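You operate a simulated robot arm through the tools that you are given. There is no shell and no other tool. Be economical: measure what you need, move in short steps, check, and stop when the job is done.

Carry out the task below with a simulated two-armed robot. There is one attempt and no reset: what you move stays moved.

TASK
Take the cloth rag from the top of the white bench and lay it out flat on the top of the yellow bench.

Only the result counts: the job must be done as asked and must still hold three seconds after the hand-in. Knocking over, shifting, dropping, spilling or breaking anything else fails it. Flat cloth is picked up by pressing the open fingertips on it (5 to 10 N) and closing them slowly along it; thin cloth reads only 2 to 8 mm in the jaws.

THE ROBOT
Two 7-joint arms with two-finger parallel grippers on one trunk, on a base that drives. Base frame: it is fixed to the floor where the robot stands at the start and does not move with it; the origin is under the middle of the robot, x ahead of it, y to its left, z up; the surface under the hand at the start is at about z = 0.85. Lengths are in m, angles in degrees, forces in N, time in s.
The left shoulder is at the start at [0.03, 0.119, 0.935], the right one opposite. With the tool pointing down near the work surface each hand reaches from about 0.28 to 0.68 m from the robot's upright axis, wherever it stands, measured 20 degrees to its own side. Places, roughly: top of the yellow bench [0.7, 1.2, 0.8]. Payload 3.43 kg a hand.
The TCP of each hand is the grasp point between the finger pads, 0.03 m short of the fingertips. In the tool frame z runs along the fingers and y along their closing line. The gripper opens to 0.094 m. The fingers are 0.028 m wide and 0.01 m thick; the gripper's body (0.05 by 0.096 m) begins 0.055 m behind the TCP.
Orientation is that of the tool frame in the base frame, as [roll, pitch, yaw] about the fixed x, y, z axes, in that order (R = Rz(yaw) Ry(pitch) Rx(roll)). With the fingers straight down and closing along the base's y, the tool's x points along the base's -x, its y along +y and its z along -z.

THE INTERFACE
- The arms move only by the tool drive_tool. It takes "left_moves", "right_moves" or both (then of equal length, played together; a hand with none holds still); each is one flat list of numbers, 7 for each row, row after row: the shift along the base's x, y, z in units of 150 mm (1.0 is 150 mm), then the turn, a rotation vector about the base's x, y, z in units of 45 degrees (1.0 is 45 degrees), then the finger opening in mm, from 0 to 94. In form: [tx, ty, tz, ax, ay, az, jaw, tx, ty, tz, ax, ay, az, jaw, ...]. A call has 1 to 12 rows; each row is the pose to reach, as a shift and turn from the pose commanded when the call began. A call with a number of a shift or a turn outside -1 to 1 is refused whole. Rows are played at 5 a second. More than 0.05 m and 8.6 degrees between two rows, or a gripper value outside its range, and nothing of the call is played. A pose out of reach is approached as far as the arm can. The call stops where the force on the tool passes 40 N (or 10 N more than at its start, if that is more) or the arm is blocked; 0.2 s more then pass. The fingers move at their own pace (about 0.072 m/s each) and stop on an object; they squeeze with about 36 N. The grip force told is the motor's: it shows also when the fingers shut on nothing. Time passes only in rows, and 0.2 s behind the last, so rows that repeat a pose let the fingers close. It gives the time, the measured TCP pose, the force on the tool (base axes), the opening and the grip force at its end, in the units of the frame above (readings bear some noise), with the torque about the TCP (base axes, N m) and any sound that the robot's microphone picked up.
- Cameras (640 x 400 px; columns grow to the right, rows downward): "scene" is now at [0.0387, 0.0235, 1.6398]; the picture's right is [0.43, -0.90, 0.00], its down [-0.78, -0.37, -0.51] and it looks along [0.46, 0.22, -0.86] (base axes); focal length 291 px, centre (320, 200). "left" rides on the left gripper at [0.076, -0.014, -0.102] in its tool frame; the picture's right is [0.18, 0.98, 0.00], its down [-0.75, 0.14, -0.64] and it looks along [-0.63, 0.12, 0.77] (tool axes); focal length 243 px, centre (320, 200). "right" rides on the right gripper at [0.076, 0.014, -0.102] in its tool frame; the picture's right is [-0.18, 0.98, 0.00], its down [-0.75, -0.14, -0.64] and it looks along [-0.63, -0.12, 0.77] (tool axes); focal length 243 px, centre (320, 200). There is no depth. A picture from a camera that has moved, and an enlarged one, comes with that camera's place and axes in the base frame and with its lens. The place of the scene camera against the robot may be out by one fixed shift of up to 0.018 m in any direction.
- snapshot(camera): a new picture of that camera. The clock stands still meanwhile.
- move_column(by): slides the trunk up (or, below 0, down) by that many m; the arms and the scene camera ride with it, the base frame stays. It gives what a move gives, with no picture.
- steer(legs): drives the robot by 1 to 6 legs, each [ahead, turn to the left] in m and degrees, along the robot's own axes; the way and the turn of a leg run together, so that a leg with both is an arc; at most 1.5 m and 180 degrees a leg. The arms and the cameras ride along, it lands a little off, and it stops where it bumps. It gives what a move gives.
- head_to(pan, tilt): turns the head with the scene camera to pan (to the left, within 143 degrees either way) and tilt (down, from -29 to 69), counted from straight ahead of the robot. It gives what a move gives.
- close_up(camera, box): a new picture of the part [left, top, right, bottom] of that camera's present view, enlarged. The clock stands still meanwhile.
- finish_job(): hands the job in; it is judged then, once.

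Go step by step. Nothing tells you exact positions but the pictures and the camera data: compare them with the known pose of the tool, close in by small moves and look again before you grip or let go. The budget is 120 turns and 92 pictures, counting those below and the enlarged ones. Unless the task says otherwise, let go and move clear before handing in, and close with one line.

The tools are called after ">>>" as a command line: name --argument value ..., lists and objects as JSON in quotes. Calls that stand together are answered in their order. drive_tool: Moves the arms, as the interface text tells. Its arguments: {"type":"object","properties":{"left_moves":{"type":"array","items":{"type":"number"}},"right_moves":{"type":"array","items":{"type":"number"}}},"required":[]} The other tools are called the same way: move_column (by) slides the trunk up or down; steer (legs) drives the base; head_to (pan, tilt) turns the head that bears the scene camera; snapshot (camera) takes a picture; close_up (camera, box) takes an enlarged picture of a part of a camera's view; finish_job () hands the job in.

At the start:

```text
time: 0.0
left_tcp_pos: [0.4601, 0.3141, 1.1073]
left_tool_rot: [179.9, 0.0, -180.0]
left_contact_force: [0.6, -0.1, 0.4]
left_ft_torque: [0.02, 0.01, 0.04]
left_width: 0.0941
left_grasp_force: 0.1
right_tcp_pos: [0.3566, -0.0721, 1.1239]
right_tool_rot: [179.9, 0.0, 180.0]
right_contact_force: [-1.0, -0.5, 0.4]
right_ft_torque: [0.02, 0.02, 0.02]
right_width: 0.094
right_grasp_force: 0.0
trunk travel left (down, up): [-0.2, 0.21]
robot x, y, heading: [0.0031, -0.0074, 0.1]
head pan, tilt: [25.2, 59.1]
```

scene: 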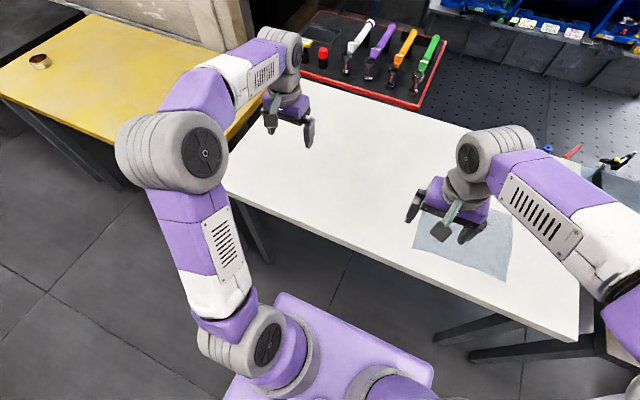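
right: 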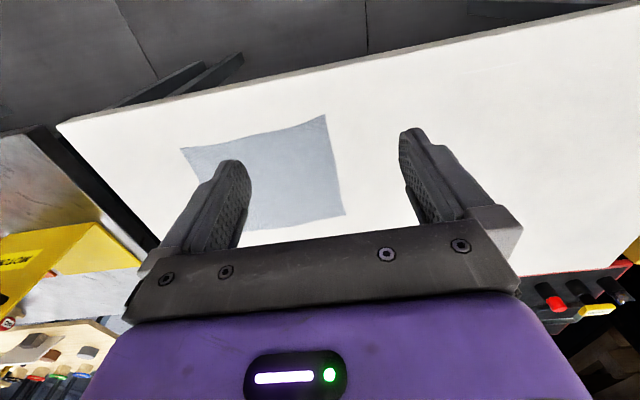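
left: 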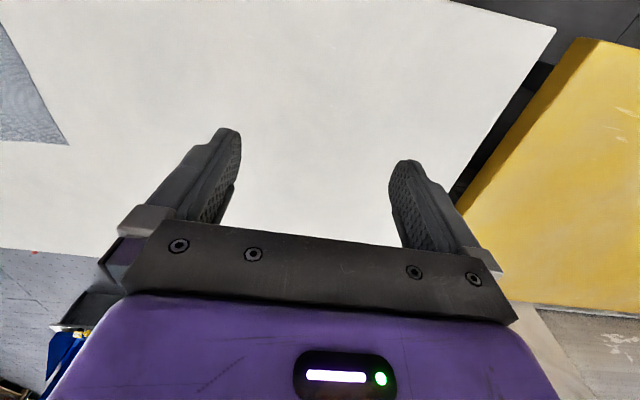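

The rag lies at about x 0.43–0.64, y −0.33 to −0.08 on the white bench. I plan to pinch both near corners, closing along x. First I turn the hands and bring them over those corners at height.

>>> drive_tool --left_moves '[0, -0.167, 0, 0, 0, -0.167, 94, 0, -0.333, 0, 0, 0, -0.333, 94, 0, -0.5, 0, 0, 0, -0.5, 94, 0, -0.667, 0, 0, 0, -0.667, 94, 0, -0.833, 0, 0, 0, -0.833, 94, 0, -1, 0, 0, 0, -1, 94]' --right_moves '[0.1, -0.167, 0, 0, 0, 0.167, 94, 0.2, -0.333, 0, 0, 0, 0.333, 94, 0.3, -0.5, 0, 0, 0, 0.5, 94, 0.4, -0.667, 0, 0, 0, 0.667, 94, 0.5, -0.833, 0, 0, 0, 0.833, 94, 0.6, -1, 0, 0, 0, 1, 94]'

>>> drive_tool --left_moves '[0, -0.1, 0, 0, 0, -0.167, 94, 0, -0.2, 0, 0, 0, -0.333, 94, 0, -0.3, 0, 0, 0, -0.5, 94, 0, -0.4, 0, 0, 0, -0.667, 94, 0, -0.5, 0, 0, 0, -0.833, 94, 0, -0.6, 0, 0, 0, -1, 94]' --right_moves '[0, -0.1, 0, 0, 0, 0.167, 94, 0, -0.2, 0, 0, 0, 0.333, 94, 0, -0.3, 0, 0, 0, 0.5, 94, 0, -0.4, 0, 0, 0, 0.667, 94, 0, -0.5, 0, 0, 0, 0.833, 94, 0, -0.6, 0, 0, 0, 1, 94]'

>>> snapshot --camera "scene"

```text
time: 1.4
left_tcp_pos: [0.4598, 0.1593, 1.1078]
left_tool_rot: [180.0, 0.0, 134.9]
left_contact_force: [0.0, -0.2, -1.2]
left_ft_torque: [0.04, 0.01, 0.02]
left_width: 0.0941
left_grasp_force: 0.0
right_tcp_pos: [0.4465, -0.2221, 1.1221]
right_tool_rot: [179.8, 0.1, -134.9]
right_contact_force: [0.5, 0.0, 0.1]
right_ft_torque: [-0.01, -0.02, 0.05]
right_width: 0.0942
right_grasp_force: 0.1
trunk travel left (down, up): [-0.2, 0.21]
robot x, y, heading: [0.0005, 0.0039, -0.1]
head pan, tilt: [25.2, 59.1]
```

```text
time: 2.8
left_tcp_pos: [0.4595, 0.0721, 1.1081]
left_tool_rot: [-180.0, 0.0, 89.9]
left_contact_force: [0.1, -0.5, 0.6]
left_ft_torque: [0.02, -0.04, -0.03]
left_width: 0.094
left_grasp_force: 0.1
right_tcp_pos: [0.4462, -0.3123, 1.1216]
right_tool_rot: [179.8, -0.1, -89.8]
right_contact_force: [0.6, 0.0, 0.1]
right_ft_torque: [-0.03, 0.04, 0.02]
right_width: 0.0939
right_grasp_force: 0.1
trunk travel left (down, up): [-0.2, 0.21]
robot x, y, heading: [-0.0021, -0.0015, 0.3]
head pan, tilt: [25.2, 59.1]
```

```text
88 pictures are left
camera scene: at [0.039, 0.0227, 1.6398], right [0.43, -0.9, 0.0], down [-0.78, -0.37, -0.51], along [0.46, 0.22, -0.86], focal length 291 px, centre (320, 200)
```

scene: 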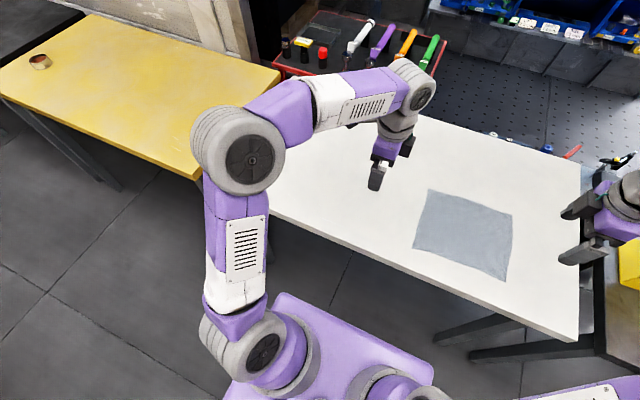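

The rag is fully visible now. I lower both hands toward the near corners with narrower jaws and check with the hand cameras.

>>> drive_tool --left_moves '[0, -0.25, -0.16, 0, 0, 0, 36, 0, -0.5, -0.33, 0, 0, 0, 36, 0, -0.75, -0.5, 0, 0, 0, 36, 0, -1, -0.7, 0, 0, 0, 36, 0, -1, -0.87, 0, 0, 0, 36]' --right_moves '[0.03, 0, -0.16, 0, 0, 0, 36, 0.06, 0, -0.33, 0, 0, 0, 36, 0.09, 0, -0.5, 0, 0, 0, 36, 0.12, 0, -0.7, 0, 0, 0, 36, 0.14, 0, -0.97, 0, 0, 0, 36]'

>>> snapshot --camera "left"

>>> snapshot --camera "right"

```text
time: 4.0
left_tcp_pos: [0.4595, -0.0753, 0.9767]
left_tool_rot: [179.9, 0.0, 90.1]
left_contact_force: [0.0, -0.7, 0.5]
left_ft_torque: [0.03, 0.01, 0.02]
left_width: 0.0361
left_grasp_force: 0.1
right_tcp_pos: [0.4677, -0.3129, 0.9774]
right_tool_rot: [180.0, -0.1, -90.0]
right_contact_force: [-0.3, 0.1, -0.5]
right_ft_torque: [-0.01, 0.02, 0.01]
right_width: 0.0361
right_grasp_force: 0.0
trunk travel left (down, up): [-0.2, 0.21]
robot x, y, heading: [-0.0019, 0.0007, 0.1]
head pan, tilt: [25.2, 59.1]
```

```text
87 pictures are left
camera left: at [0.446, -0.0003, 1.079], right [0.98, 0.18, 0.0], down [0.14, -0.75, 0.64], along [0.12, -0.63, -0.77], focal length 243 px, centre (320, 200)
```

left: 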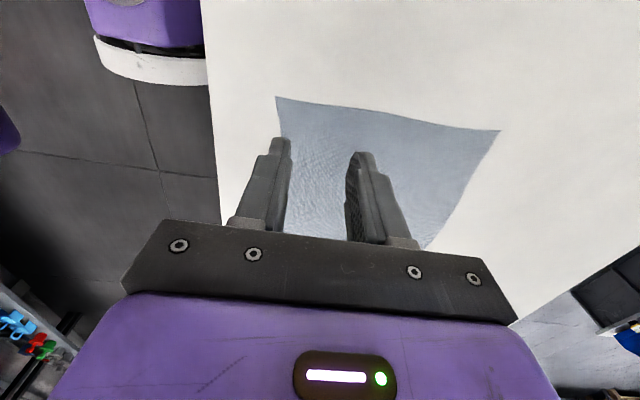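

```text
86 pictures are left
camera right: at [0.4533, -0.3876, 1.0803], right [-0.98, 0.18, 0.0], down [0.14, 0.75, 0.64], along [0.12, 0.63, -0.77], focal length 243 px, centre (320, 200)
```

right: 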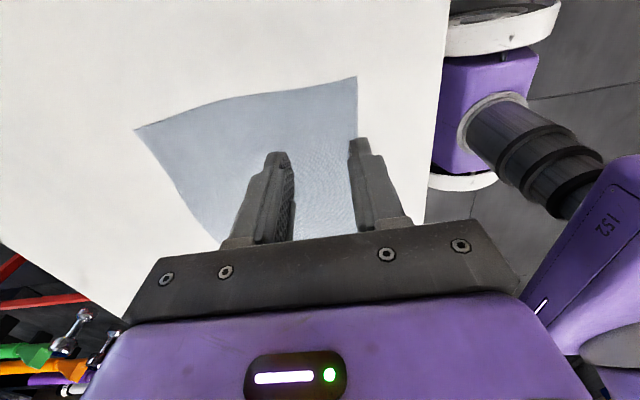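

The corners check out at A (0.420, −0.076) and D (0.432, −0.329). I align the hands and descend to just above the cloth.

>>> drive_tool --left_moves '[-0.04, -0.17, -0.25, 0, 0, 0, 36, -0.04, -0.17, -0.5, 0, 0, 0, 36, -0.04, -0.17, -0.6, 0, 0, 0, 36]' --right_moves '[-0.03, 0.02, -0.25, 0, 0, 0, 36, -0.03, 0.02, -0.5, 0, 0, 0, 36, -0.03, 0.02, -0.6, 0, 0, 0, 36]'

>>> close_up --camera "left" --box '[200, 60, 440, 240]'

>>> close_up --camera "right" --box '[200, 60, 440, 240]'

```text
time: 4.8
left_tcp_pos: [0.455, -0.1027, 0.8858]
left_tool_rot: [180.0, 0.0, 89.9]
left_contact_force: [-1.4, -0.5, 0.1]
left_ft_torque: [0.02, 0.01, 0.0]
left_width: 0.0361
left_grasp_force: 0.1
right_tcp_pos: [0.4631, -0.3103, 0.8864]
right_tool_rot: [179.9, 0.0, -90.1]
right_contact_force: [-0.3, 0.2, -0.6]
right_ft_torque: [0.01, -0.01, 0.02]
right_width: 0.0359
right_grasp_force: 0.1
trunk travel left (down, up): [-0.2, 0.21]
robot x, y, heading: [0.0, -0.0017, -0.0]
head pan, tilt: [25.2, 59.1]
```

```text
2.22 times, centred on (320, 150) of left
camera zoom: at [0.44, -0.0276, 0.9885], right [0.98, 0.18, 0.0], down [0.14, -0.75, 0.64], along [0.12, -0.63, -0.77], focal length 539 px, centre (320, 311)
```

zoom: 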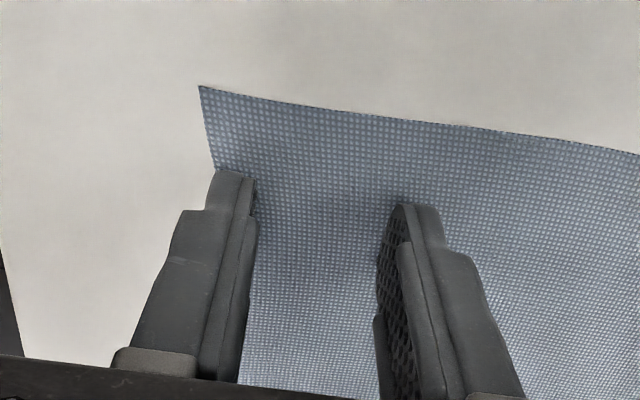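

```text
2.22 times, centred on (320, 150) of right
camera zoom: at [0.4481, -0.3848, 0.9905], right [-0.98, 0.19, 0.0], down [0.14, 0.75, 0.64], along [0.12, 0.63, -0.77], focal length 539 px, centre (320, 311)
```

zoom: 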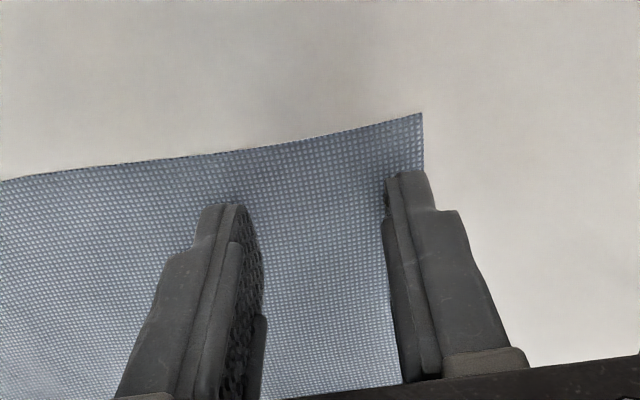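

The near fingers sit right at the cloth edge, so I shift them a few mm inward. Then I press down gently.

>>> drive_tool --left_moves '[0.033, 0.03, 0, 0, 0, 0, 36, 0.033, 0.03, -0.02, 0, 0, 0, 36, 0.033, 0.03, -0.035, 0, 0, 0, 36]' --right_moves '[0.047, -0.02, 0, 0, 0, 0, 36, 0.047, -0.02, -0.02, 0, 0, 0, 36, 0.047, -0.02, -0.035, 0, 0, 0, 36]'

```text
time: 5.6
left_tcp_pos: [0.4588, -0.0986, 0.882]
left_tool_rot: [180.0, 0.0, 89.9]
left_contact_force: [0.0, 0.8, 0.9]
left_ft_torque: [-0.01, 0.05, 0.04]
left_width: 0.0362
left_grasp_force: 0.0
right_tcp_pos: [0.4702, -0.3124, 0.882]
right_tool_rot: [-179.9, 0.0, -90.0]
right_contact_force: [0.3, 0.1, -0.3]
right_ft_torque: [0.03, 0.04, 0.03]
right_width: 0.0358
right_grasp_force: 0.2
trunk travel left (down, up): [-0.2, 0.21]
robot x, y, heading: [-0.0013, 0.0012, 0.3]
head pan, tilt: [25.2, 59.1]
```

Not touching yet, so I go down another 2 mm.

>>> drive_tool --left_moves '[0, 0, -0.007, 0, 0, 0, 36, 0, 0, -0.014, 0, 0, 0, 36]' --right_moves '[0, 0, -0.007, 0, 0, 0, 36, 0, 0, -0.014, 0, 0, 0, 36]'

```text
time: 6.2
left_tcp_pos: [0.459, -0.0987, 0.8813]
left_tool_rot: [179.8, 0.1, 90.0]
left_contact_force: [-0.2, 2.3, 15.7]
left_ft_torque: [0.12, 0.35, -0.02]
left_width: 0.0363
left_grasp_force: 0.1
right_tcp_pos: [0.4689, -0.3112, 0.8806]
right_tool_rot: [-179.9, -0.1, -90.0]
right_contact_force: [-0.2, -0.9, 0.5]
right_ft_torque: [0.0, 0.01, 0.01]
right_width: 0.0358
right_grasp_force: 0.0
trunk travel left (down, up): [-0.2, 0.21]
robot x, y, heading: [-0.0007, 0.0021, -0.2]
head pan, tilt: [25.2, 59.1]
```

>>> drive_tool --left_moves '[0, 0, 0.004, 0, 0, 0, 36, 0, 0, 0.004, 0, 0, 0, 36]' --right_moves '[0, 0, -0.004, 0, 0, 0, 36, 0, 0, -0.007, 0, 0, 0, 36]'

```text
time: 6.8
left_tcp_pos: [0.4584, -0.0974, 0.8802]
left_tool_rot: [180.0, 0.1, 90.0]
left_contact_force: [2.0, -0.1, 11.3]
left_ft_torque: [0.0, 0.18, 0.01]
left_width: 0.0348
left_grasp_force: 0.0
right_tcp_pos: [0.4683, -0.3107, 0.8811]
right_tool_rot: [-179.8, -0.1, -90.1]
right_contact_force: [-1.6, 0.5, 12.4]
right_ft_torque: [-0.02, 0.3, -0.03]
right_width: 0.0364
right_grasp_force: 0.3
trunk travel left (down, up): [-0.2, 0.21]
robot x, y, heading: [0.0042, 0.0003, -0.1]
head pan, tilt: [25.2, 59.1]
```

Both hands press at about 11–12 N. I ease off slightly and close slowly.

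>>> drive_tool --left_moves '[0, 0, 0.002, 0, 0, 0, 36, 0, 0, 0.002, 0, 0, 0, 32, 0, 0, 0.002, 0, 0, 0, 28, 0, 0, 0.002, 0, 0, 0, 24, 0, 0, 0.002, 0, 0, 0, 20, 0, 0, 0.002, 0, 0, 0, 16, 0, 0, 0.002, 0, 0, 0, 12, 0, 0, 0.002, 0, 0, 0, 8, 0, 0, 0.002, 0, 0, 0, 4, 0, 0, 0.002, 0, 0, 0, 0, 0, 0, 0.002, 0, 0, 0, 0]' --right_moves '[0, 0, 0.0025, 0, 0, 0, 36, 0, 0, 0.0025, 0, 0, 0, 32, 0, 0, 0.0025, 0, 0, 0, 28, 0, 0, 0.0025, 0, 0, 0, 24, 0, 0, 0.0025, 0, 0, 0, 20, 0, 0, 0.0025, 0, 0, 0, 16, 0, 0, 0.0025, 0, 0, 0, 12, 0, 0, 0.0025, 0, 0, 0, 8, 0, 0, 0.0025, 0, 0, 0, 4, 0, 0, 0.0025, 0, 0, 0, 0, 0, 0, 0.0025, 0, 0, 0, 0]'

>>> snapshot --camera "left"

>>> snapshot --camera "right"

```text
time: 9.2
left_tcp_pos: [0.4561, -0.0966, 0.8827]
left_tool_rot: [179.9, 0.1, 90.0]
left_contact_force: [0.3, -0.1, 0.2]
left_ft_torque: [-0.05, 0.0, -0.01]
left_width: 0.0019
left_grasp_force: 35.5
right_tcp_pos: [0.4684, -0.3104, 0.8812]
right_tool_rot: [-179.8, -0.1, -90.0]
right_contact_force: [-2.0, 0.3, 27.0]
right_ft_torque: [0.03, 0.23, 0.04]
right_width: 0.0059
right_grasp_force: 36.1
trunk travel left (down, up): [-0.2, 0.21]
robot x, y, heading: [0.0008, 0.0002, -0.0]
head pan, tilt: [25.2, 59.1]
```

```text
83 pictures are left
camera left: at [0.4434, -0.0215, 0.9838], right [0.98, 0.18, 0.0], down [0.14, -0.75, 0.64], along [0.12, -0.63, -0.77], focal length 243 px, centre (320, 200)
```

left: 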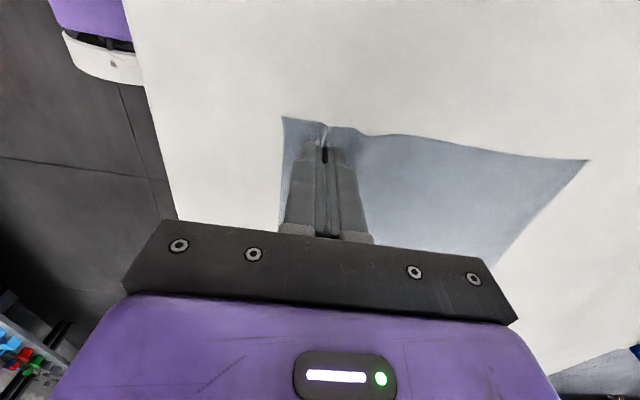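

```text
82 pictures are left
camera right: at [0.4541, -0.3856, 0.9851], right [-0.98, 0.18, 0.0], down [0.14, 0.75, 0.64], along [0.12, 0.63, -0.77], focal length 243 px, centre (320, 200)
```

right: 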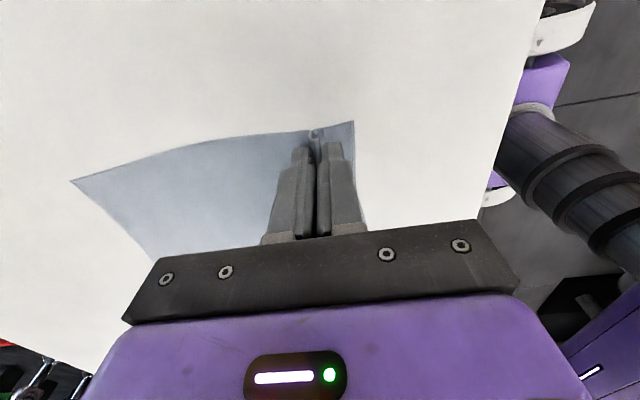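

Right jaw reads 5.9 mm and left 1.9 mm, which is marginal. A small lift will show whether the left one holds.

>>> drive_tool --left_moves '[0, 0, 0.1, 0, 0, 0, 0, 0, 0, 0.2, 0, 0, 0, 0, 0, 0, 0.3, 0, 0, 0, 0]' --right_moves '[0, 0, 0.1, 0, 0, 0, 0, 0, 0, 0.2, 0, 0, 0, 0, 0, 0, 0.3, 0, 0, 0, 0]'

>>> snapshot --camera "left"

>>> snapshot --camera "scene"

```text
time: 10.0
left_tcp_pos: [0.4586, -0.0982, 0.9251]
left_tool_rot: [180.0, -0.1, 89.9]
left_contact_force: [-0.2, -1.9, 0.3]
left_ft_torque: [-0.03, 0.0, 0.02]
left_width: 0.0016
left_grasp_force: 36.5
right_tcp_pos: [0.4684, -0.3125, 0.9238]
right_tool_rot: [179.8, 0.0, -90.0]
right_contact_force: [0.2, 2.3, -0.3]
right_ft_torque: [0.03, 0.01, 0.04]
right_width: 0.0019
right_grasp_force: 36.3
trunk travel left (down, up): [-0.2, 0.21]
robot x, y, heading: [-0.0013, -0.0047, 0.1]
head pan, tilt: [25.2, 59.1]
```

```text
81 pictures are left
camera left: at [0.4443, -0.0222, 1.0278], right [0.98, 0.18, 0.0], down [0.14, -0.75, 0.64], along [0.12, -0.63, -0.77], focal length 243 px, centre (320, 200)
```

left: 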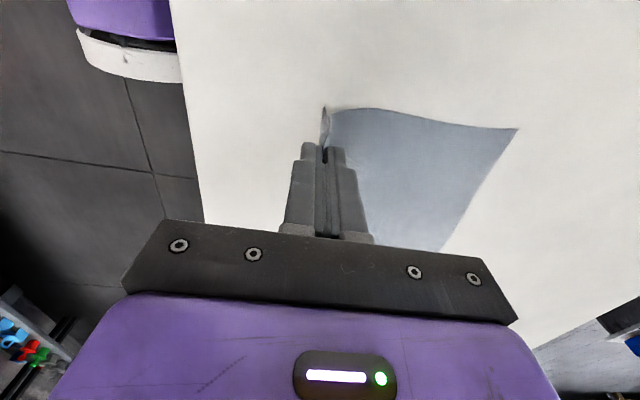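

```text
80 pictures are left
camera scene: at [0.0382, 0.0236, 1.6397], right [0.43, -0.9, 0.0], down [-0.78, -0.37, -0.51], along [0.47, 0.22, -0.86], focal length 291 px, centre (320, 200)
```

scene: 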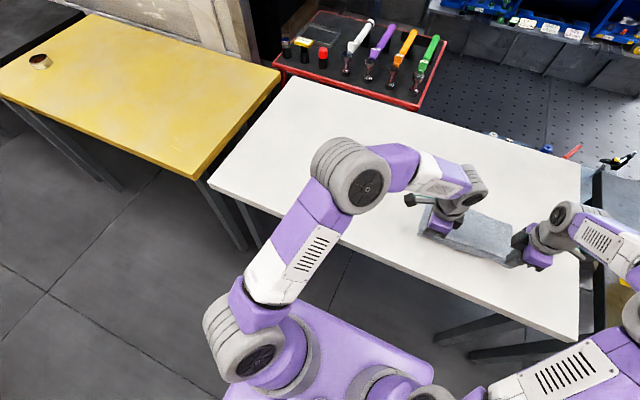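

Both corners came up. I keep lifting until the cloth hangs clear, easing the hands about 3 mm together.

>>> drive_tool --left_moves '[0, -0.01, 0.15, 0, 0, 0, 0, 0, -0.01, 0.3, 0, 0, 0, 0, 0, -0.01, 0.45, 0, 0, 0, 0, 0, -0.01, 0.6, 0, 0, 0, 0, 0, -0.01, 0.75, 0, 0, 0, 0, 0, -0.01, 0.9, 0, 0, 0, 0, 0, -0.01, 1, 0, 0, 0, 0]' --right_moves '[0, 0.01, 0.15, 0, 0, 0, 0, 0, 0.01, 0.3, 0, 0, 0, 0, 0, 0.01, 0.45, 0, 0, 0, 0, 0, 0.01, 0.6, 0, 0, 0, 0, 0, 0.01, 0.75, 0, 0, 0, 0, 0, 0.01, 0.9, 0, 0, 0, 0, 0, 0.01, 1, 0, 0, 0, 0]'

>>> move_column --by 0.12

>>> snapshot --camera "scene"

>>> snapshot --camera "left"

>>> snapshot --camera "right"

```text
time: 11.6
left_tcp_pos: [0.4577, -0.1003, 1.0753]
left_tool_rot: [179.9, 0.0, 90.0]
left_contact_force: [0.5, 0.3, 0.2]
left_ft_torque: [0.01, -0.04, 0.01]
left_width: 0.0017
left_grasp_force: 36.1
right_tcp_pos: [0.4693, -0.3094, 1.0766]
right_tool_rot: [179.9, 0.0, -90.0]
right_contact_force: [0.1, 0.9, 0.4]
right_ft_torque: [-0.02, 0.02, 0.03]
right_width: 0.0021
right_grasp_force: 35.8
trunk travel left (down, up): [-0.2, 0.21]
robot x, y, heading: [0.0005, 0.0025, -0.0]
head pan, tilt: [25.2, 59.1]
```

```text
time: 13.1
left_tcp_pos: [0.4596, -0.1016, 1.1943]
left_tool_rot: [179.9, 0.1, 90.0]
left_contact_force: [0.2, 0.1, 0.8]
left_ft_torque: [0.03, 0.0, 0.02]
left_width: 0.0018
left_grasp_force: 36.0
right_tcp_pos: [0.4689, -0.309, 1.1965]
right_tool_rot: [180.0, 0.0, -90.0]
right_contact_force: [-0.4, 0.0, -0.6]
right_ft_torque: [-0.01, 0.05, 0.02]
right_width: 0.0019
right_grasp_force: 35.9
trunk travel left (down, up): [-0.32, 0.09]
robot x, y, heading: [0.0027, -0.0002, -0.2]
head pan, tilt: [25.2, 59.1]
```

```text
79 pictures are left
camera scene: at [0.0389, 0.0234, 1.7596], right [0.43, -0.9, 0.0], down [-0.78, -0.37, -0.51], along [0.46, 0.22, -0.86], focal length 291 px, centre (320, 200)
```

scene: 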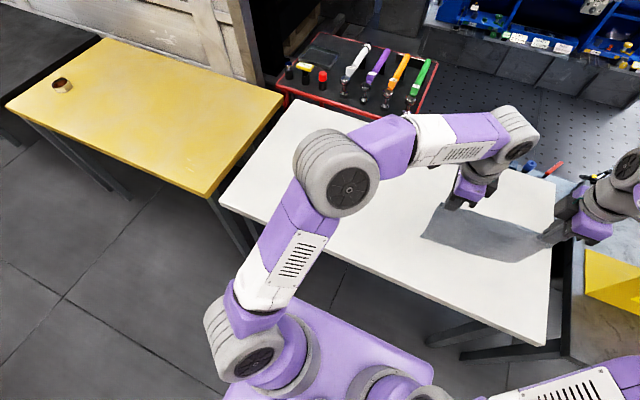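

```text
78 pictures are left
camera left: at [0.4448, -0.0244, 1.2973], right [0.98, 0.18, 0.0], down [0.14, -0.75, 0.64], along [0.12, -0.63, -0.77], focal length 243 px, centre (320, 200)
```

left: 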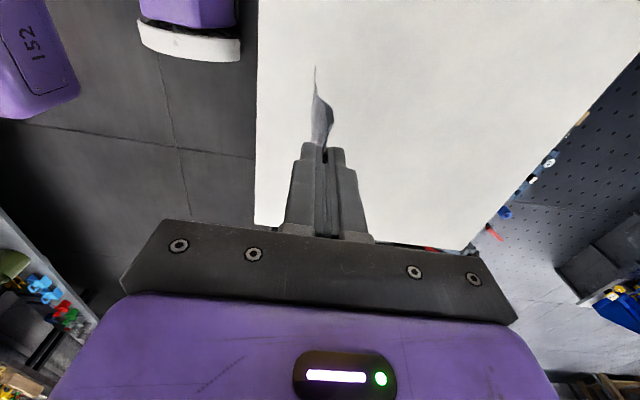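

```text
77 pictures are left
camera right: at [0.4553, -0.3846, 1.2992], right [-0.98, 0.18, 0.0], down [0.14, 0.75, 0.64], along [0.12, 0.63, -0.77], focal length 243 px, centre (320, 200)
```

right: 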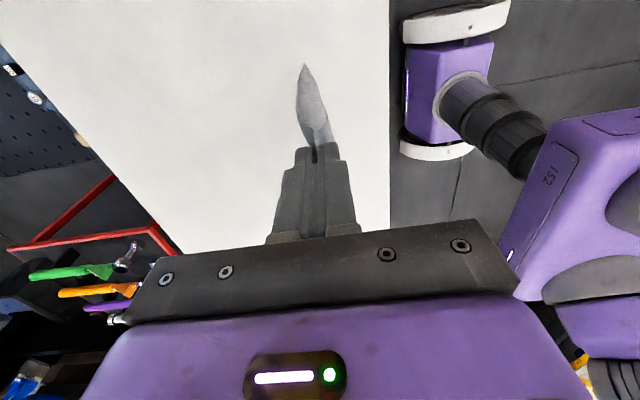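

The cloth hangs freely from both hands. The yellow bench spans x 0.38–0.98 and y 0.67–1.84, with a small object near (0.60, 1.72). I drive left to stand in front of its clear part.

>>> steer --legs '[[0, 90], [1.15, 0], [0, -90]]'

>>> snapshot --camera "scene"

```text
time: 26.8
left_tcp_pos: [0.4363, 1.1031, 1.1954]
left_tool_rot: [180.0, 0.0, 92.5]
left_contact_force: [-0.4, -0.3, -0.2]
left_ft_torque: [0.01, -0.04, 0.02]
left_width: 0.0015
left_grasp_force: 36.4
right_tcp_pos: [0.4568, 0.8957, 1.1955]
right_tool_rot: [180.0, -0.1, -87.3]
right_contact_force: [0.2, 0.3, -0.4]
right_ft_torque: [0.0, 0.02, 0.07]
right_width: 0.0018
right_grasp_force: 35.9
trunk travel left (down, up): [-0.32, 0.09]
robot x, y, heading: [-0.0272, 1.1845, 2.8]
head pan, tilt: [25.2, 59.1]
```

```text
76 pictures are left
camera scene: at [0.0117, 1.2077, 1.7598], right [0.47, -0.88, 0.0], down [-0.76, -0.4, -0.51], along [0.45, 0.24, -0.86], focal length 291 px, centre (320, 200)
```

scene: 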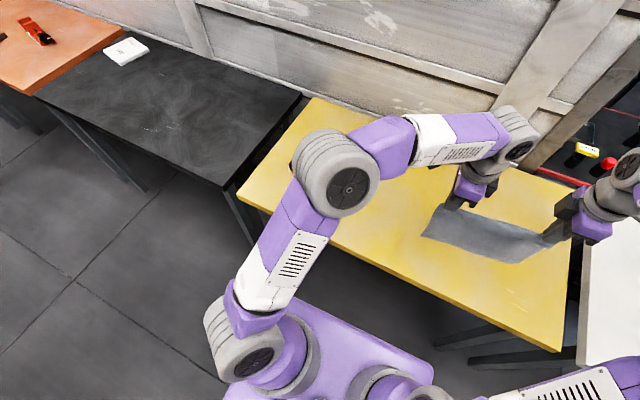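

The robot stands facing the yellow bench. I check the base-to-bench clearance before driving a bit closer.

>>> head_to --pan 0 --tilt 69

>>> snapshot --camera "scene"

```text
time: 27.6
left_tcp_pos: [0.4372, 1.1047, 1.1949]
left_tool_rot: [-179.9, 0.0, 92.6]
left_contact_force: [0.0, -0.2, 0.0]
left_ft_torque: [0.0, -0.04, 0.04]
left_width: 0.002
left_grasp_force: 36.0
right_tcp_pos: [0.4566, 0.8954, 1.1958]
right_tool_rot: [-179.9, 0.0, -87.4]
right_contact_force: [-0.2, -0.1, 0.1]
right_ft_torque: [0.02, 0.01, 0.02]
right_width: 0.0018
right_grasp_force: 35.9
trunk travel left (down, up): [-0.32, 0.09]
robot x, y, heading: [-0.0273, 1.1819, 2.6]
head pan, tilt: [0.0, 68.8]
```

```text
75 pictures are left
camera scene: at [0.0078, 1.1789, 1.7493], right [0.05, -1.0, 0.0], down [-0.93, -0.04, -0.36], along [0.36, 0.02, -0.93], focal length 291 px, centre (320, 200)
```

scene: 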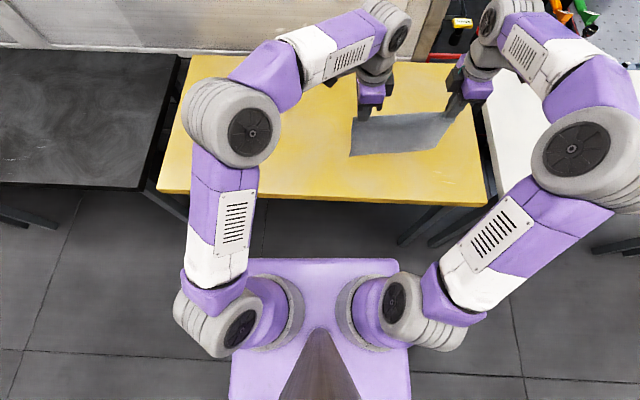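

There is ample clearance, so I straighten the heading and move ahead about 0.1 m.

>>> steer --legs '[[0, -2.6], [0.1, 0]]'

```text
time: 29.2
left_tcp_pos: [0.5302, 1.0824, 1.1955]
left_tool_rot: [-179.9, -0.1, 90.0]
left_contact_force: [-0.2, -0.3, -0.7]
left_ft_torque: [0.03, 0.0, 0.02]
left_width: 0.0016
left_grasp_force: 36.7
right_tcp_pos: [0.5415, 0.8737, 1.195]
right_tool_rot: [-179.9, 0.0, -90.0]
right_contact_force: [0.6, 0.2, 0.1]
right_ft_torque: [-0.02, 0.0, 0.03]
right_width: 0.0019
right_grasp_force: 36.1
trunk travel left (down, up): [-0.32, 0.09]
robot x, y, heading: [0.0721, 1.185, 0.4]
head pan, tilt: [0.0, 68.8]
```

Now I move both hands outward over the bench and recentre them, then lower the trunk partway.

>>> drive_tool --left_moves '[0.17, 0.13, 0, 0, 0, 0, 0, 0.35, 0.27, 0, 0, 0, 0, 0, 0.52, 0.4, 0, 0, 0, 0, 0, 0.7, 0.53, 0, 0, 0, 0, 0, 0.87, 0.667, 0, 0, 0, 0, 0]' --right_moves '[0.17, 0.13, 0, 0, 0, 0, 0, 0.35, 0.27, 0, 0, 0, 0, 0, 0.52, 0.4, 0, 0, 0, 0, 0, 0.7, 0.53, 0, 0, 0, 0, 0, 0.87, 0.667, 0, 0, 0, 0, 0]'

>>> move_column --by -0.12

>>> snapshot --camera "scene"

>>> snapshot --camera "left"

```text
time: 30.4
left_tcp_pos: [0.661, 1.1854, 1.1951]
left_tool_rot: [-179.9, 0.0, 90.0]
left_contact_force: [0.4, -1.0, 0.3]
left_ft_torque: [-0.02, 0.06, 0.0]
left_width: 0.0017
left_grasp_force: 35.8
right_tcp_pos: [0.6749, 0.9755, 1.1955]
right_tool_rot: [179.9, 0.0, -89.9]
right_contact_force: [0.6, 0.8, -0.2]
right_ft_torque: [0.05, 0.02, 0.05]
right_width: 0.002
right_grasp_force: 35.9
trunk travel left (down, up): [-0.32, 0.09]
robot x, y, heading: [0.0735, 1.1825, 0.4]
head pan, tilt: [0.0, 68.8]
```

```text
time: 31.9
left_tcp_pos: [0.6582, 1.1845, 1.0757]
left_tool_rot: [180.0, 0.0, 90.0]
left_contact_force: [0.0, -1.0, -0.3]
left_ft_torque: [-0.02, -0.01, 0.05]
left_width: 0.0017
left_grasp_force: 35.6
right_tcp_pos: [0.6719, 0.9738, 1.0757]
right_tool_rot: [-180.0, 0.1, -89.9]
right_contact_force: [-0.5, 0.8, -0.1]
right_ft_torque: [0.04, -0.03, 0.06]
right_width: 0.0016
right_grasp_force: 36.1
trunk travel left (down, up): [-0.2, 0.21]
robot x, y, heading: [0.0729, 1.1827, -0.2]
head pan, tilt: [0.0, 68.8]
```

```text
74 pictures are left
camera scene: at [0.1047, 1.1778, 1.6294], right [0.0, -1.0, 0.0], down [-0.93, 0.0, -0.36], along [0.36, 0.0, -0.93], focal length 291 px, centre (320, 200)
```

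scene: 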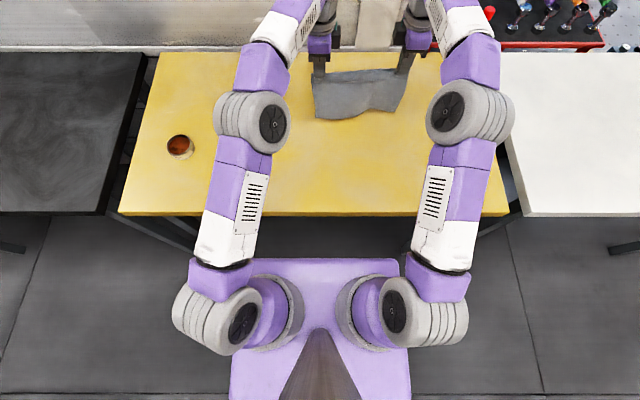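

```text
73 pictures are left
camera left: at [0.6456, 1.2612, 1.179], right [0.98, 0.18, 0.0], down [0.14, -0.75, 0.64], along [0.12, -0.63, -0.77], focal length 243 px, centre (320, 200)
```

left: 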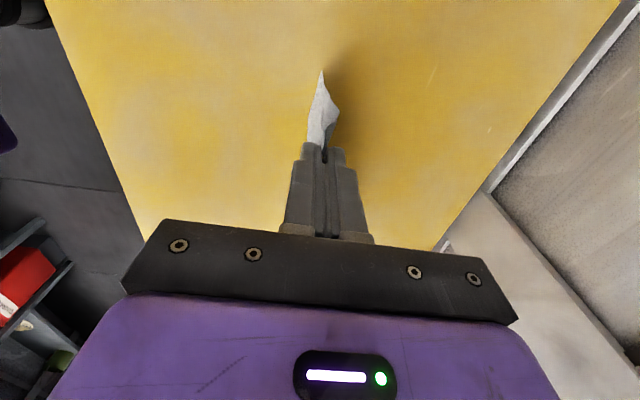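

The cloth's lower edge is still about 0.1 m above the bench. I lower 0.09 m straight and look.

>>> drive_tool --left_moves '[0, 0, -0.15, 0, 0, 0, 0, 0, 0, -0.3, 0, 0, 0, 0, 0, 0, -0.45, 0, 0, 0, 0, 0, 0, -0.6, 0, 0, 0, 0, 0, 0, -0.6, 0, 0, 0, 0]' --right_moves '[0, 0, -0.15, 0, 0, 0, 0, 0, 0, -0.3, 0, 0, 0, 0, 0, 0, -0.45, 0, 0, 0, 0, 0, 0, -0.6, 0, 0, 0, 0, 0, 0, -0.6, 0, 0, 0, 0]'

>>> snapshot --camera "left"

>>> close_up --camera "scene" --box '[240, 30, 480, 180]'

```text
time: 33.1
left_tcp_pos: [0.6594, 1.1851, 0.987]
left_tool_rot: [180.0, 0.0, 90.1]
left_contact_force: [0.1, -0.9, -0.8]
left_ft_torque: [-0.05, 0.02, 0.03]
left_width: 0.0018
left_grasp_force: 36.0
right_tcp_pos: [0.673, 0.973, 0.9872]
right_tool_rot: [-180.0, 0.0, -89.9]
right_contact_force: [0.2, 0.3, 0.6]
right_ft_torque: [0.03, 0.0, 0.0]
right_width: 0.0017
right_grasp_force: 36.1
trunk travel left (down, up): [-0.2, 0.21]
robot x, y, heading: [0.0689, 1.1822, -0.3]
head pan, tilt: [0.0, 68.8]
```

```text
72 pictures are left
camera left: at [0.6462, 1.2601, 1.0883], right [0.98, 0.18, 0.0], down [0.14, -0.75, 0.64], along [0.12, -0.63, -0.77], focal length 243 px, centre (320, 200)
```

left: 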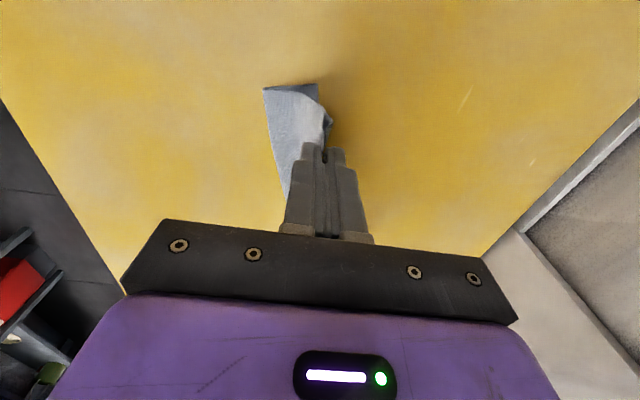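

```text
2.67 times, centred on (360, 105) of scene
camera zoom: at [0.1046, 1.1778, 1.6293], right [0.0, -1.0, 0.0], down [-0.93, 0.0, -0.36], along [0.36, 0.0, -0.93], focal length 775 px, centre (213, 453)
```

zoom: 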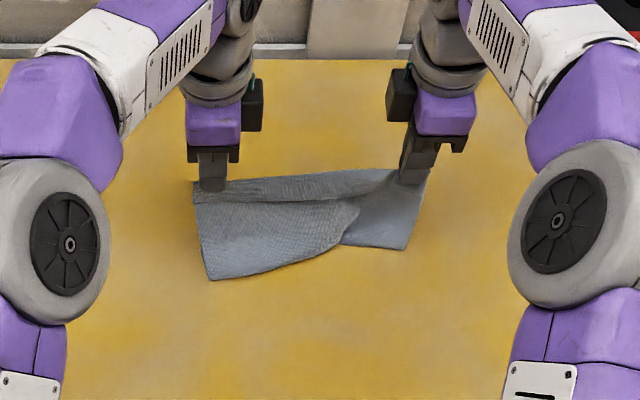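

The lower edge touched and slid toward the robot, the wrong way. I lift it clear, move slightly outward, and then lay it down with an arc toward me so that the bottom edge trails away.

>>> drive_tool --left_moves '[0, 0, 0.15, 0, 0, 0, 0, 0, 0, 0.3, 0, 0, 0, 0, 0.05, 0, 0.45, 0, 0, 0, 0, 0.1, 0, 0.55, 0, 0, 0, 0, 0.15, 0, 0.55, 0, 0, 0, 0, 0.2, 0, 0.55, 0, 0, 0, 0, 0.2, 0, 0.55, 0, 0, 0, 0, 0.2, 0, 0.55, 0, 0, 0, 0, 0.2, 0, 0.55, 0, 0, 0, 0]' --right_moves '[0, 0, 0.15, 0, 0, 0, 0, 0, 0, 0.3, 0, 0, 0, 0, 0.05, 0, 0.45, 0, 0, 0, 0, 0.1, 0, 0.55, 0, 0, 0, 0, 0.15, 0, 0.55, 0, 0, 0, 0, 0.2, 0, 0.55, 0, 0, 0, 0, 0.2, 0, 0.55, 0, 0, 0, 0, 0.2, 0, 0.55, 0, 0, 0, 0, 0.2, 0, 0.55, 0, 0, 0, 0]'

>>> snapshot --camera "left"

>>> close_up --camera "scene" --box '[240, 30, 480, 180]'

```text
time: 35.1
left_tcp_pos: [0.6745, 1.1892, 1.0642]
left_tool_rot: [-179.9, 0.1, 89.9]
left_contact_force: [0.8, -6.1, 0.1]
left_ft_torque: [-0.14, -0.04, 0.03]
left_width: 0.0019
left_grasp_force: 35.9
left hand out of reach, approached as far as the arm can: row 4, 5, 6, 7, 8, 9
right_tcp_pos: [0.6953, 0.9745, 1.0684]
right_tool_rot: [-180.0, 0.1, -89.9]
right_contact_force: [-1.0, 5.9, 0.0]
right_ft_torque: [0.13, -0.01, 0.03]
right_width: 0.002
right_grasp_force: 36.0
right hand out of reach, approached as far as the arm can: row 6, 7, 8, 9
trunk travel left (down, up): [-0.2, 0.21]
robot x, y, heading: [0.0725, 1.1859, 0.3]
head pan, tilt: [0.0, 68.8]
```

```text
70 pictures are left
camera left: at [0.6596, 1.2662, 1.1664], right [0.98, 0.18, 0.0], down [0.14, -0.75, 0.64], along [0.12, -0.63, -0.77], focal length 243 px, centre (320, 200)
```

left: 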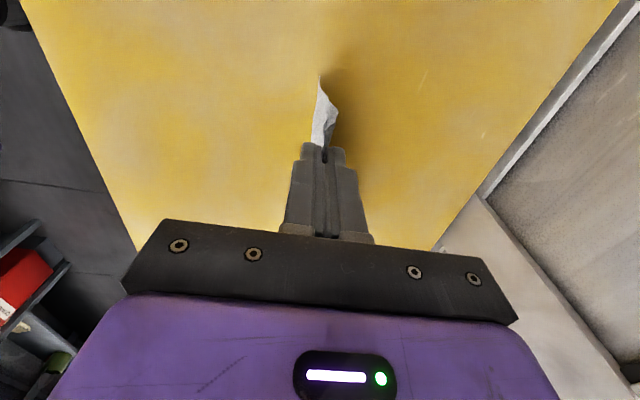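

```text
2.67 times, centred on (360, 105) of scene
camera zoom: at [0.105, 1.1777, 1.6293], right [0.0, -1.0, 0.0], down [-0.93, 0.0, -0.36], along [0.36, 0.0, -0.93], focal length 775 px, centre (213, 453)
```

zoom: 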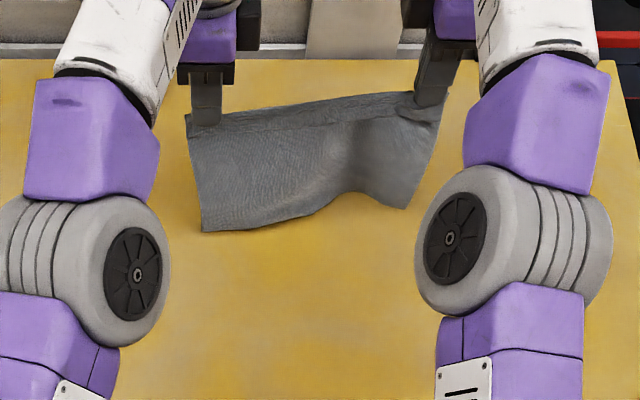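

The cloth hangs free again, though it is pulled a bit tight sideways. I relax that and begin the arc toward the robot.

>>> drive_tool --left_moves '[-0.1, -0.025, -0.05, 0, 0, 0, 0, -0.2, -0.025, -0.12, 0, 0, 0, 0, -0.3, -0.025, -0.2, 0, 0, 0, 0, -0.4, -0.025, -0.27, 0, 0, 0, 0, -0.5, -0.025, -0.33, 0, 0, 0, 0, -0.6, -0.025, -0.4, 0, 0, 0, 0]' --right_moves '[-0.1, 0.015, -0.05, 0, 0, 0, 0, -0.2, 0.015, -0.12, 0, 0, 0, 0, -0.3, 0.015, -0.2, 0, 0, 0, 0, -0.4, 0.015, -0.27, 0, 0, 0, 0, -0.5, 0.015, -0.33, 0, 0, 0, 0, -0.6, 0.015, -0.4, 0, 0, 0, 0]'

>>> snapshot --camera "left"

>>> close_up --camera "scene" --box '[240, 30, 480, 180]'

```text
time: 36.5
left_tcp_pos: [0.5824, 1.187, 1.0048]
left_tool_rot: [179.9, 0.0, 90.0]
left_contact_force: [-0.5, -0.2, -0.5]
left_ft_torque: [-0.01, 0.0, 0.04]
left_width: 0.0015
left_grasp_force: 35.7
right_tcp_pos: [0.6027, 0.9768, 1.0108]
right_tool_rot: [179.9, 0.0, -89.9]
right_contact_force: [-0.1, -0.2, -1.3]
right_ft_torque: [-0.02, -0.03, 0.03]
right_width: 0.0021
right_grasp_force: 36.5
trunk travel left (down, up): [-0.2, 0.21]
robot x, y, heading: [0.0717, 1.1853, 0.3]
head pan, tilt: [0.0, 68.8]
```

```text
68 pictures are left
camera left: at [0.5688, 1.2625, 1.1065], right [0.98, 0.18, 0.0], down [0.14, -0.75, 0.64], along [0.12, -0.63, -0.77], focal length 243 px, centre (320, 200)
```

left: 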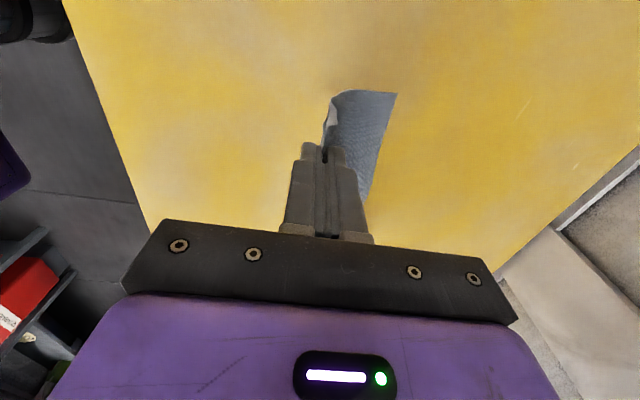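

```text
2.67 times, centred on (360, 105) of scene
camera zoom: at [0.1043, 1.1777, 1.6293], right [0.0, -1.0, 0.0], down [-0.93, 0.0, -0.36], along [0.36, 0.0, -0.93], focal length 775 px, centre (213, 453)
```

zoom: 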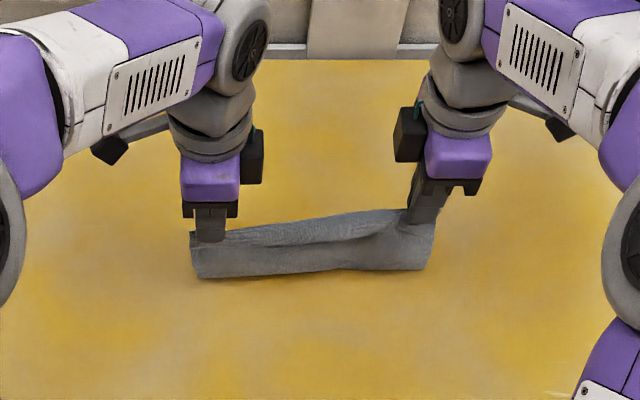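

The bottom edge now trails away at about x 0.67 on the bench top (z about 0.81). I continue the arc down and back.

>>> drive_tool --left_moves '[-0.09, 0, -0.065, 0, 0, 0, 0, -0.167, 0, -0.133, 0, 0, 0, 0, -0.24, 0, -0.2, 0, 0, 0, 0, -0.3, 0, -0.267, 0, 0, 0, 0, -0.4, 0, -0.4, 0, 0, 0, 0, -0.487, 0, -0.567, 0, 0, 0, 0, -0.547, 0, -0.733, 0, 0, 0, 0]' --right_moves '[-0.1, 0, -0.075, 0, 0, 0, 0, -0.187, 0, -0.15, 0, 0, 0, 0, -0.27, 0, -0.22, 0, 0, 0, 0, -0.34, 0, -0.3, 0, 0, 0, 0, -0.45, 0, -0.44, 0, 0, 0, 0, -0.54, 0, -0.607, 0, 0, 0, 0, -0.6, 0, -0.773, 0, 0, 0, 0]'

>>> snapshot --camera "left"

>>> snapshot --camera "right"

>>> close_up --camera "scene" --box '[240, 50, 480, 200]'

```text
time: 38.1
left_tcp_pos: [0.502, 1.1871, 0.8943]
left_tool_rot: [179.8, 0.0, 90.0]
left_contact_force: [-0.2, -1.9, 0.1]
left_ft_torque: [-0.05, -0.03, 0.0]
left_width: 0.0018
left_grasp_force: 35.8
right_tcp_pos: [0.5141, 0.9762, 0.892]
right_tool_rot: [-180.0, 0.0, -89.9]
right_contact_force: [0.6, 0.7, -1.5]
right_ft_torque: [0.07, 0.01, 0.04]
right_width: 0.0018
right_grasp_force: 36.1
trunk travel left (down, up): [-0.2, 0.21]
robot x, y, heading: [0.0706, 1.1823, 0.4]
head pan, tilt: [0.0, 68.8]
```

```text
66 pictures are left
camera left: at [0.4869, 1.2639, 0.9961], right [0.98, 0.18, 0.0], down [0.14, -0.75, 0.64], along [0.12, -0.63, -0.77], focal length 243 px, centre (320, 200)
```

left: 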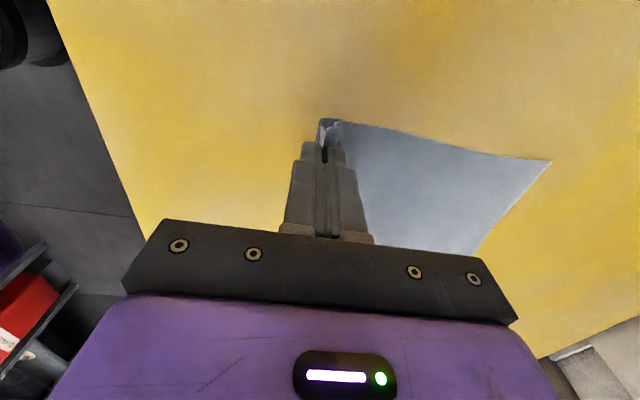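

```text
65 pictures are left
camera right: at [0.5002, 0.8997, 0.9958], right [-0.98, 0.18, 0.0], down [0.14, 0.75, 0.64], along [0.12, 0.63, -0.77], focal length 243 px, centre (320, 200)
```

right: 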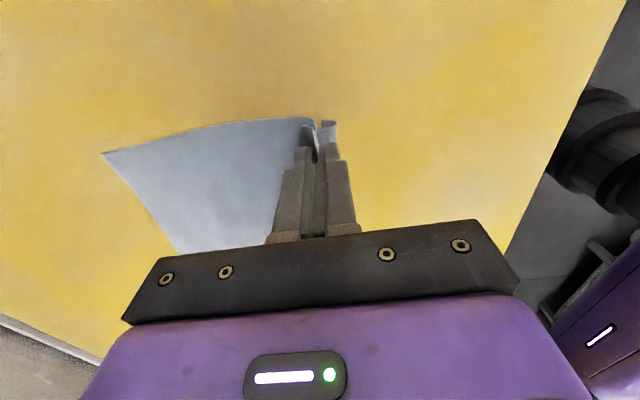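

```text
2.67 times, centred on (360, 125) of scene
camera zoom: at [0.1053, 1.1775, 1.6293], right [0.0, -1.0, 0.0], down [-0.93, 0.0, -0.36], along [0.36, 0.0, -0.93], focal length 775 px, centre (213, 400)
```

zoom: 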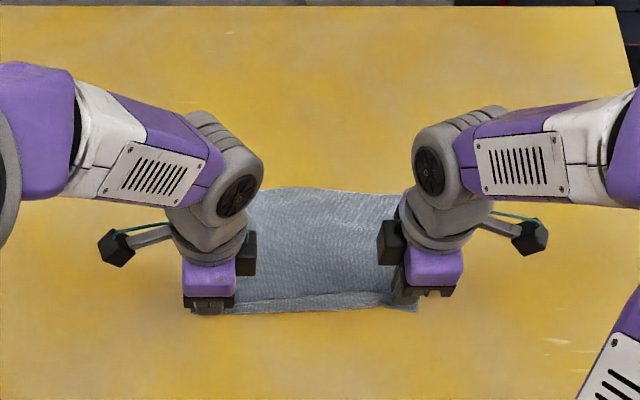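

The cloth is laid with only the held edge still up. I lower nearly to the bench with a small forward move at the end, so the short flap lays toward the robot.

>>> drive_tool --left_moves '[-0.05, 0, -0.1, 0, 0, 0, 0, -0.08, 0, -0.2, 0, 0, 0, 0, -0.06, 0, -0.24, 0, 0, 0, 0, -0.03, 0, -0.28, 0, 0, 0, 0, -0.01, 0, -0.31, 0, 0, 0, 0]' --right_moves '[-0.05, 0, -0.1, 0, 0, 0, 0, -0.08, 0, -0.2, 0, 0, 0, 0, -0.06, 0, -0.24, 0, 0, 0, 0, -0.03, 0, -0.28, 0, 0, 0, 0, -0.01, 0, -0.31, 0, 0, 0, 0]'

>>> close_up --camera "left" --box '[200, 60, 440, 240]'

>>> close_up --camera "right" --box '[200, 60, 440, 240]'

```text
time: 38.6
left_tcp_pos: [0.4943, 1.1869, 0.8813]
left_tool_rot: [179.2, 0.3, 90.1]
left_contact_force: [-2.3, -0.2, 14.0]
left_ft_torque: [0.08, 0.1, 0.04]
left_width: 0.0017
left_grasp_force: 36.4
right_tcp_pos: [0.5096, 0.976, 0.8814]
right_tool_rot: [-179.0, 0.0, -90.0]
right_contact_force: [-3.2, 0.8, 17.8]
right_ft_torque: [-0.01, 0.24, 0.06]
right_width: 0.0018
right_grasp_force: 35.9
trunk travel left (down, up): [-0.2, 0.21]
robot x, y, heading: [0.0717, 1.184, 0.4]
head pan, tilt: [0.0, 68.8]
stopped in row 2 (right hand): the force on the tool passed its limit at 49 N (the readings are from after the stop); the commanded pose is now the measured one
```

```text
2.22 times, centred on (320, 150) of left
camera zoom: at [0.4795, 1.2633, 0.9834], right [0.98, 0.19, 0.01], down [0.13, -0.75, 0.65], along [0.13, -0.63, -0.76], focal length 539 px, centre (320, 311)
```

zoom: 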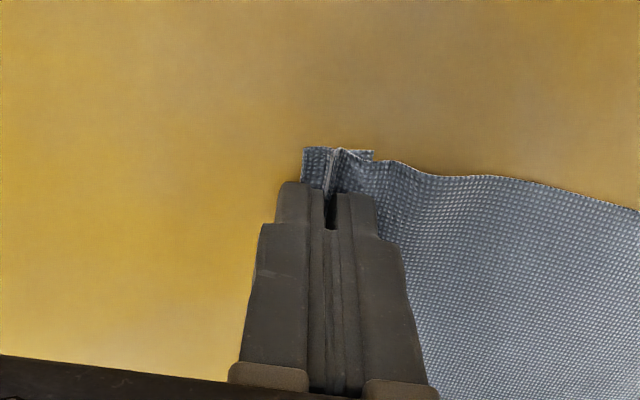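

```text
2.22 times, centred on (320, 150) of right
camera zoom: at [0.4944, 0.901, 0.9854], right [-0.98, 0.18, -0.02], down [0.13, 0.75, 0.64], along [0.13, 0.63, -0.76], focal length 539 px, centre (320, 311)
```

zoom: 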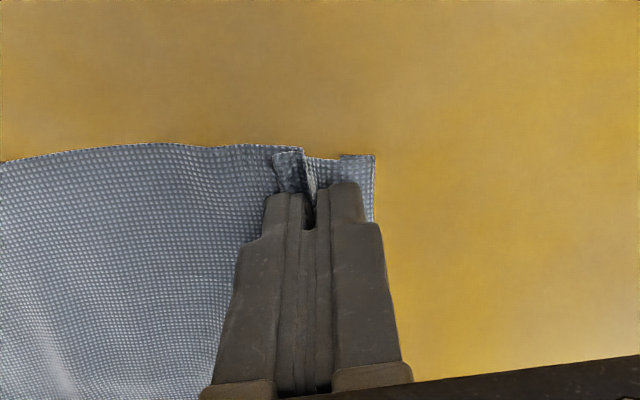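

The bench top is actually at about 0.85. The left flap tip tucked under, so I lift slightly and set down again with a forward drift.

>>> drive_tool --left_moves '[-0.03, 0, 0.12, 0, 0, 0, 0, -0.06, 0, 0.24, 0, 0, 0, 0, -0.06, 0, 0.24, 0, 0, 0, 0, -0.02, 0, 0.19, 0, 0, 0, 0, 0.03, 0, 0.14, 0, 0, 0, 0, 0.08, 0, 0.09, 0, 0, 0, 0, 0.11, 0, 0.05, 0, 0, 0, 0, 0.13, 0, 0.02, 0, 0, 0, 0]' --right_moves '[-0.03, 0, 0.12, 0, 0, 0, 0, -0.06, 0, 0.24, 0, 0, 0, 0, -0.06, 0, 0.24, 0, 0, 0, 0, -0.02, 0, 0.19, 0, 0, 0, 0, 0.03, 0, 0.14, 0, 0, 0, 0, 0.08, 0, 0.09, 0, 0, 0, 0, 0.11, 0, 0.05, 0, 0, 0, 0, 0.13, 0, 0.02, 0, 0, 0, 0]'

>>> close_up --camera "left" --box '[200, 60, 440, 240]'

>>> close_up --camera "right" --box '[200, 60, 440, 240]'

```text
time: 40.4
left_tcp_pos: [0.5152, 1.1866, 0.8821]
left_tool_rot: [179.4, 0.2, 90.0]
left_contact_force: [-0.3, -1.8, 2.4]
left_ft_torque: [-0.02, 0.02, 0.06]
left_width: 0.0016
left_grasp_force: 36.1
right_tcp_pos: [0.5301, 0.9753, 0.8829]
right_tool_rot: [-179.2, 0.0, -90.0]
right_contact_force: [-0.7, 2.0, 1.4]
right_ft_torque: [0.04, 0.04, 0.01]
right_width: 0.0017
right_grasp_force: 35.9
trunk travel left (down, up): [-0.2, 0.21]
robot x, y, heading: [0.0714, 1.1844, 0.5]
head pan, tilt: [0.0, 68.8]
```

```text
2.22 times, centred on (320, 150) of left
camera zoom: at [0.5003, 1.2636, 0.9845], right [0.98, 0.18, 0.01], down [0.13, -0.75, 0.65], along [0.13, -0.63, -0.76], focal length 539 px, centre (320, 311)
```

zoom: 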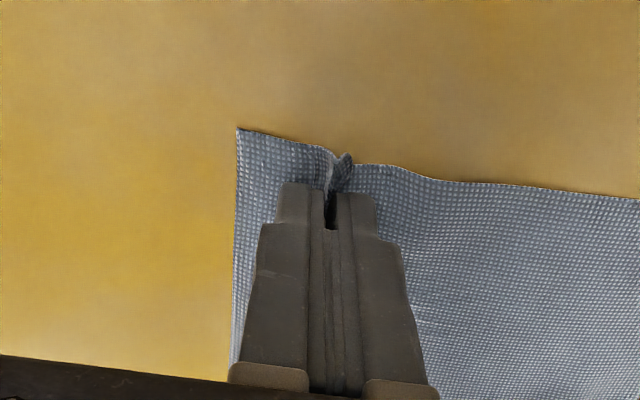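

```text
2.22 times, centred on (320, 150) of right
camera zoom: at [0.5145, 0.9001, 0.9871], right [-0.98, 0.18, -0.01], down [0.13, 0.75, 0.64], along [0.13, 0.63, -0.77], focal length 539 px, centre (320, 311)
```

zoom: 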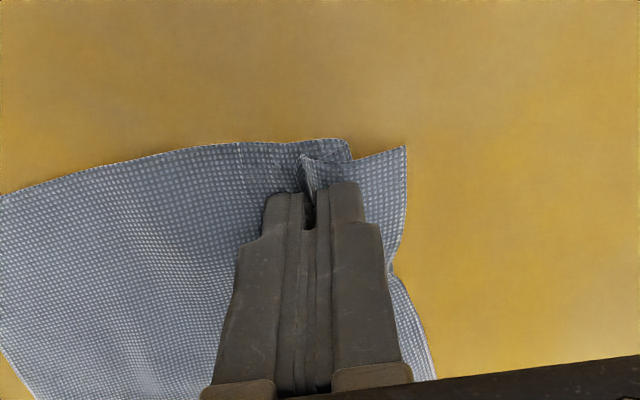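

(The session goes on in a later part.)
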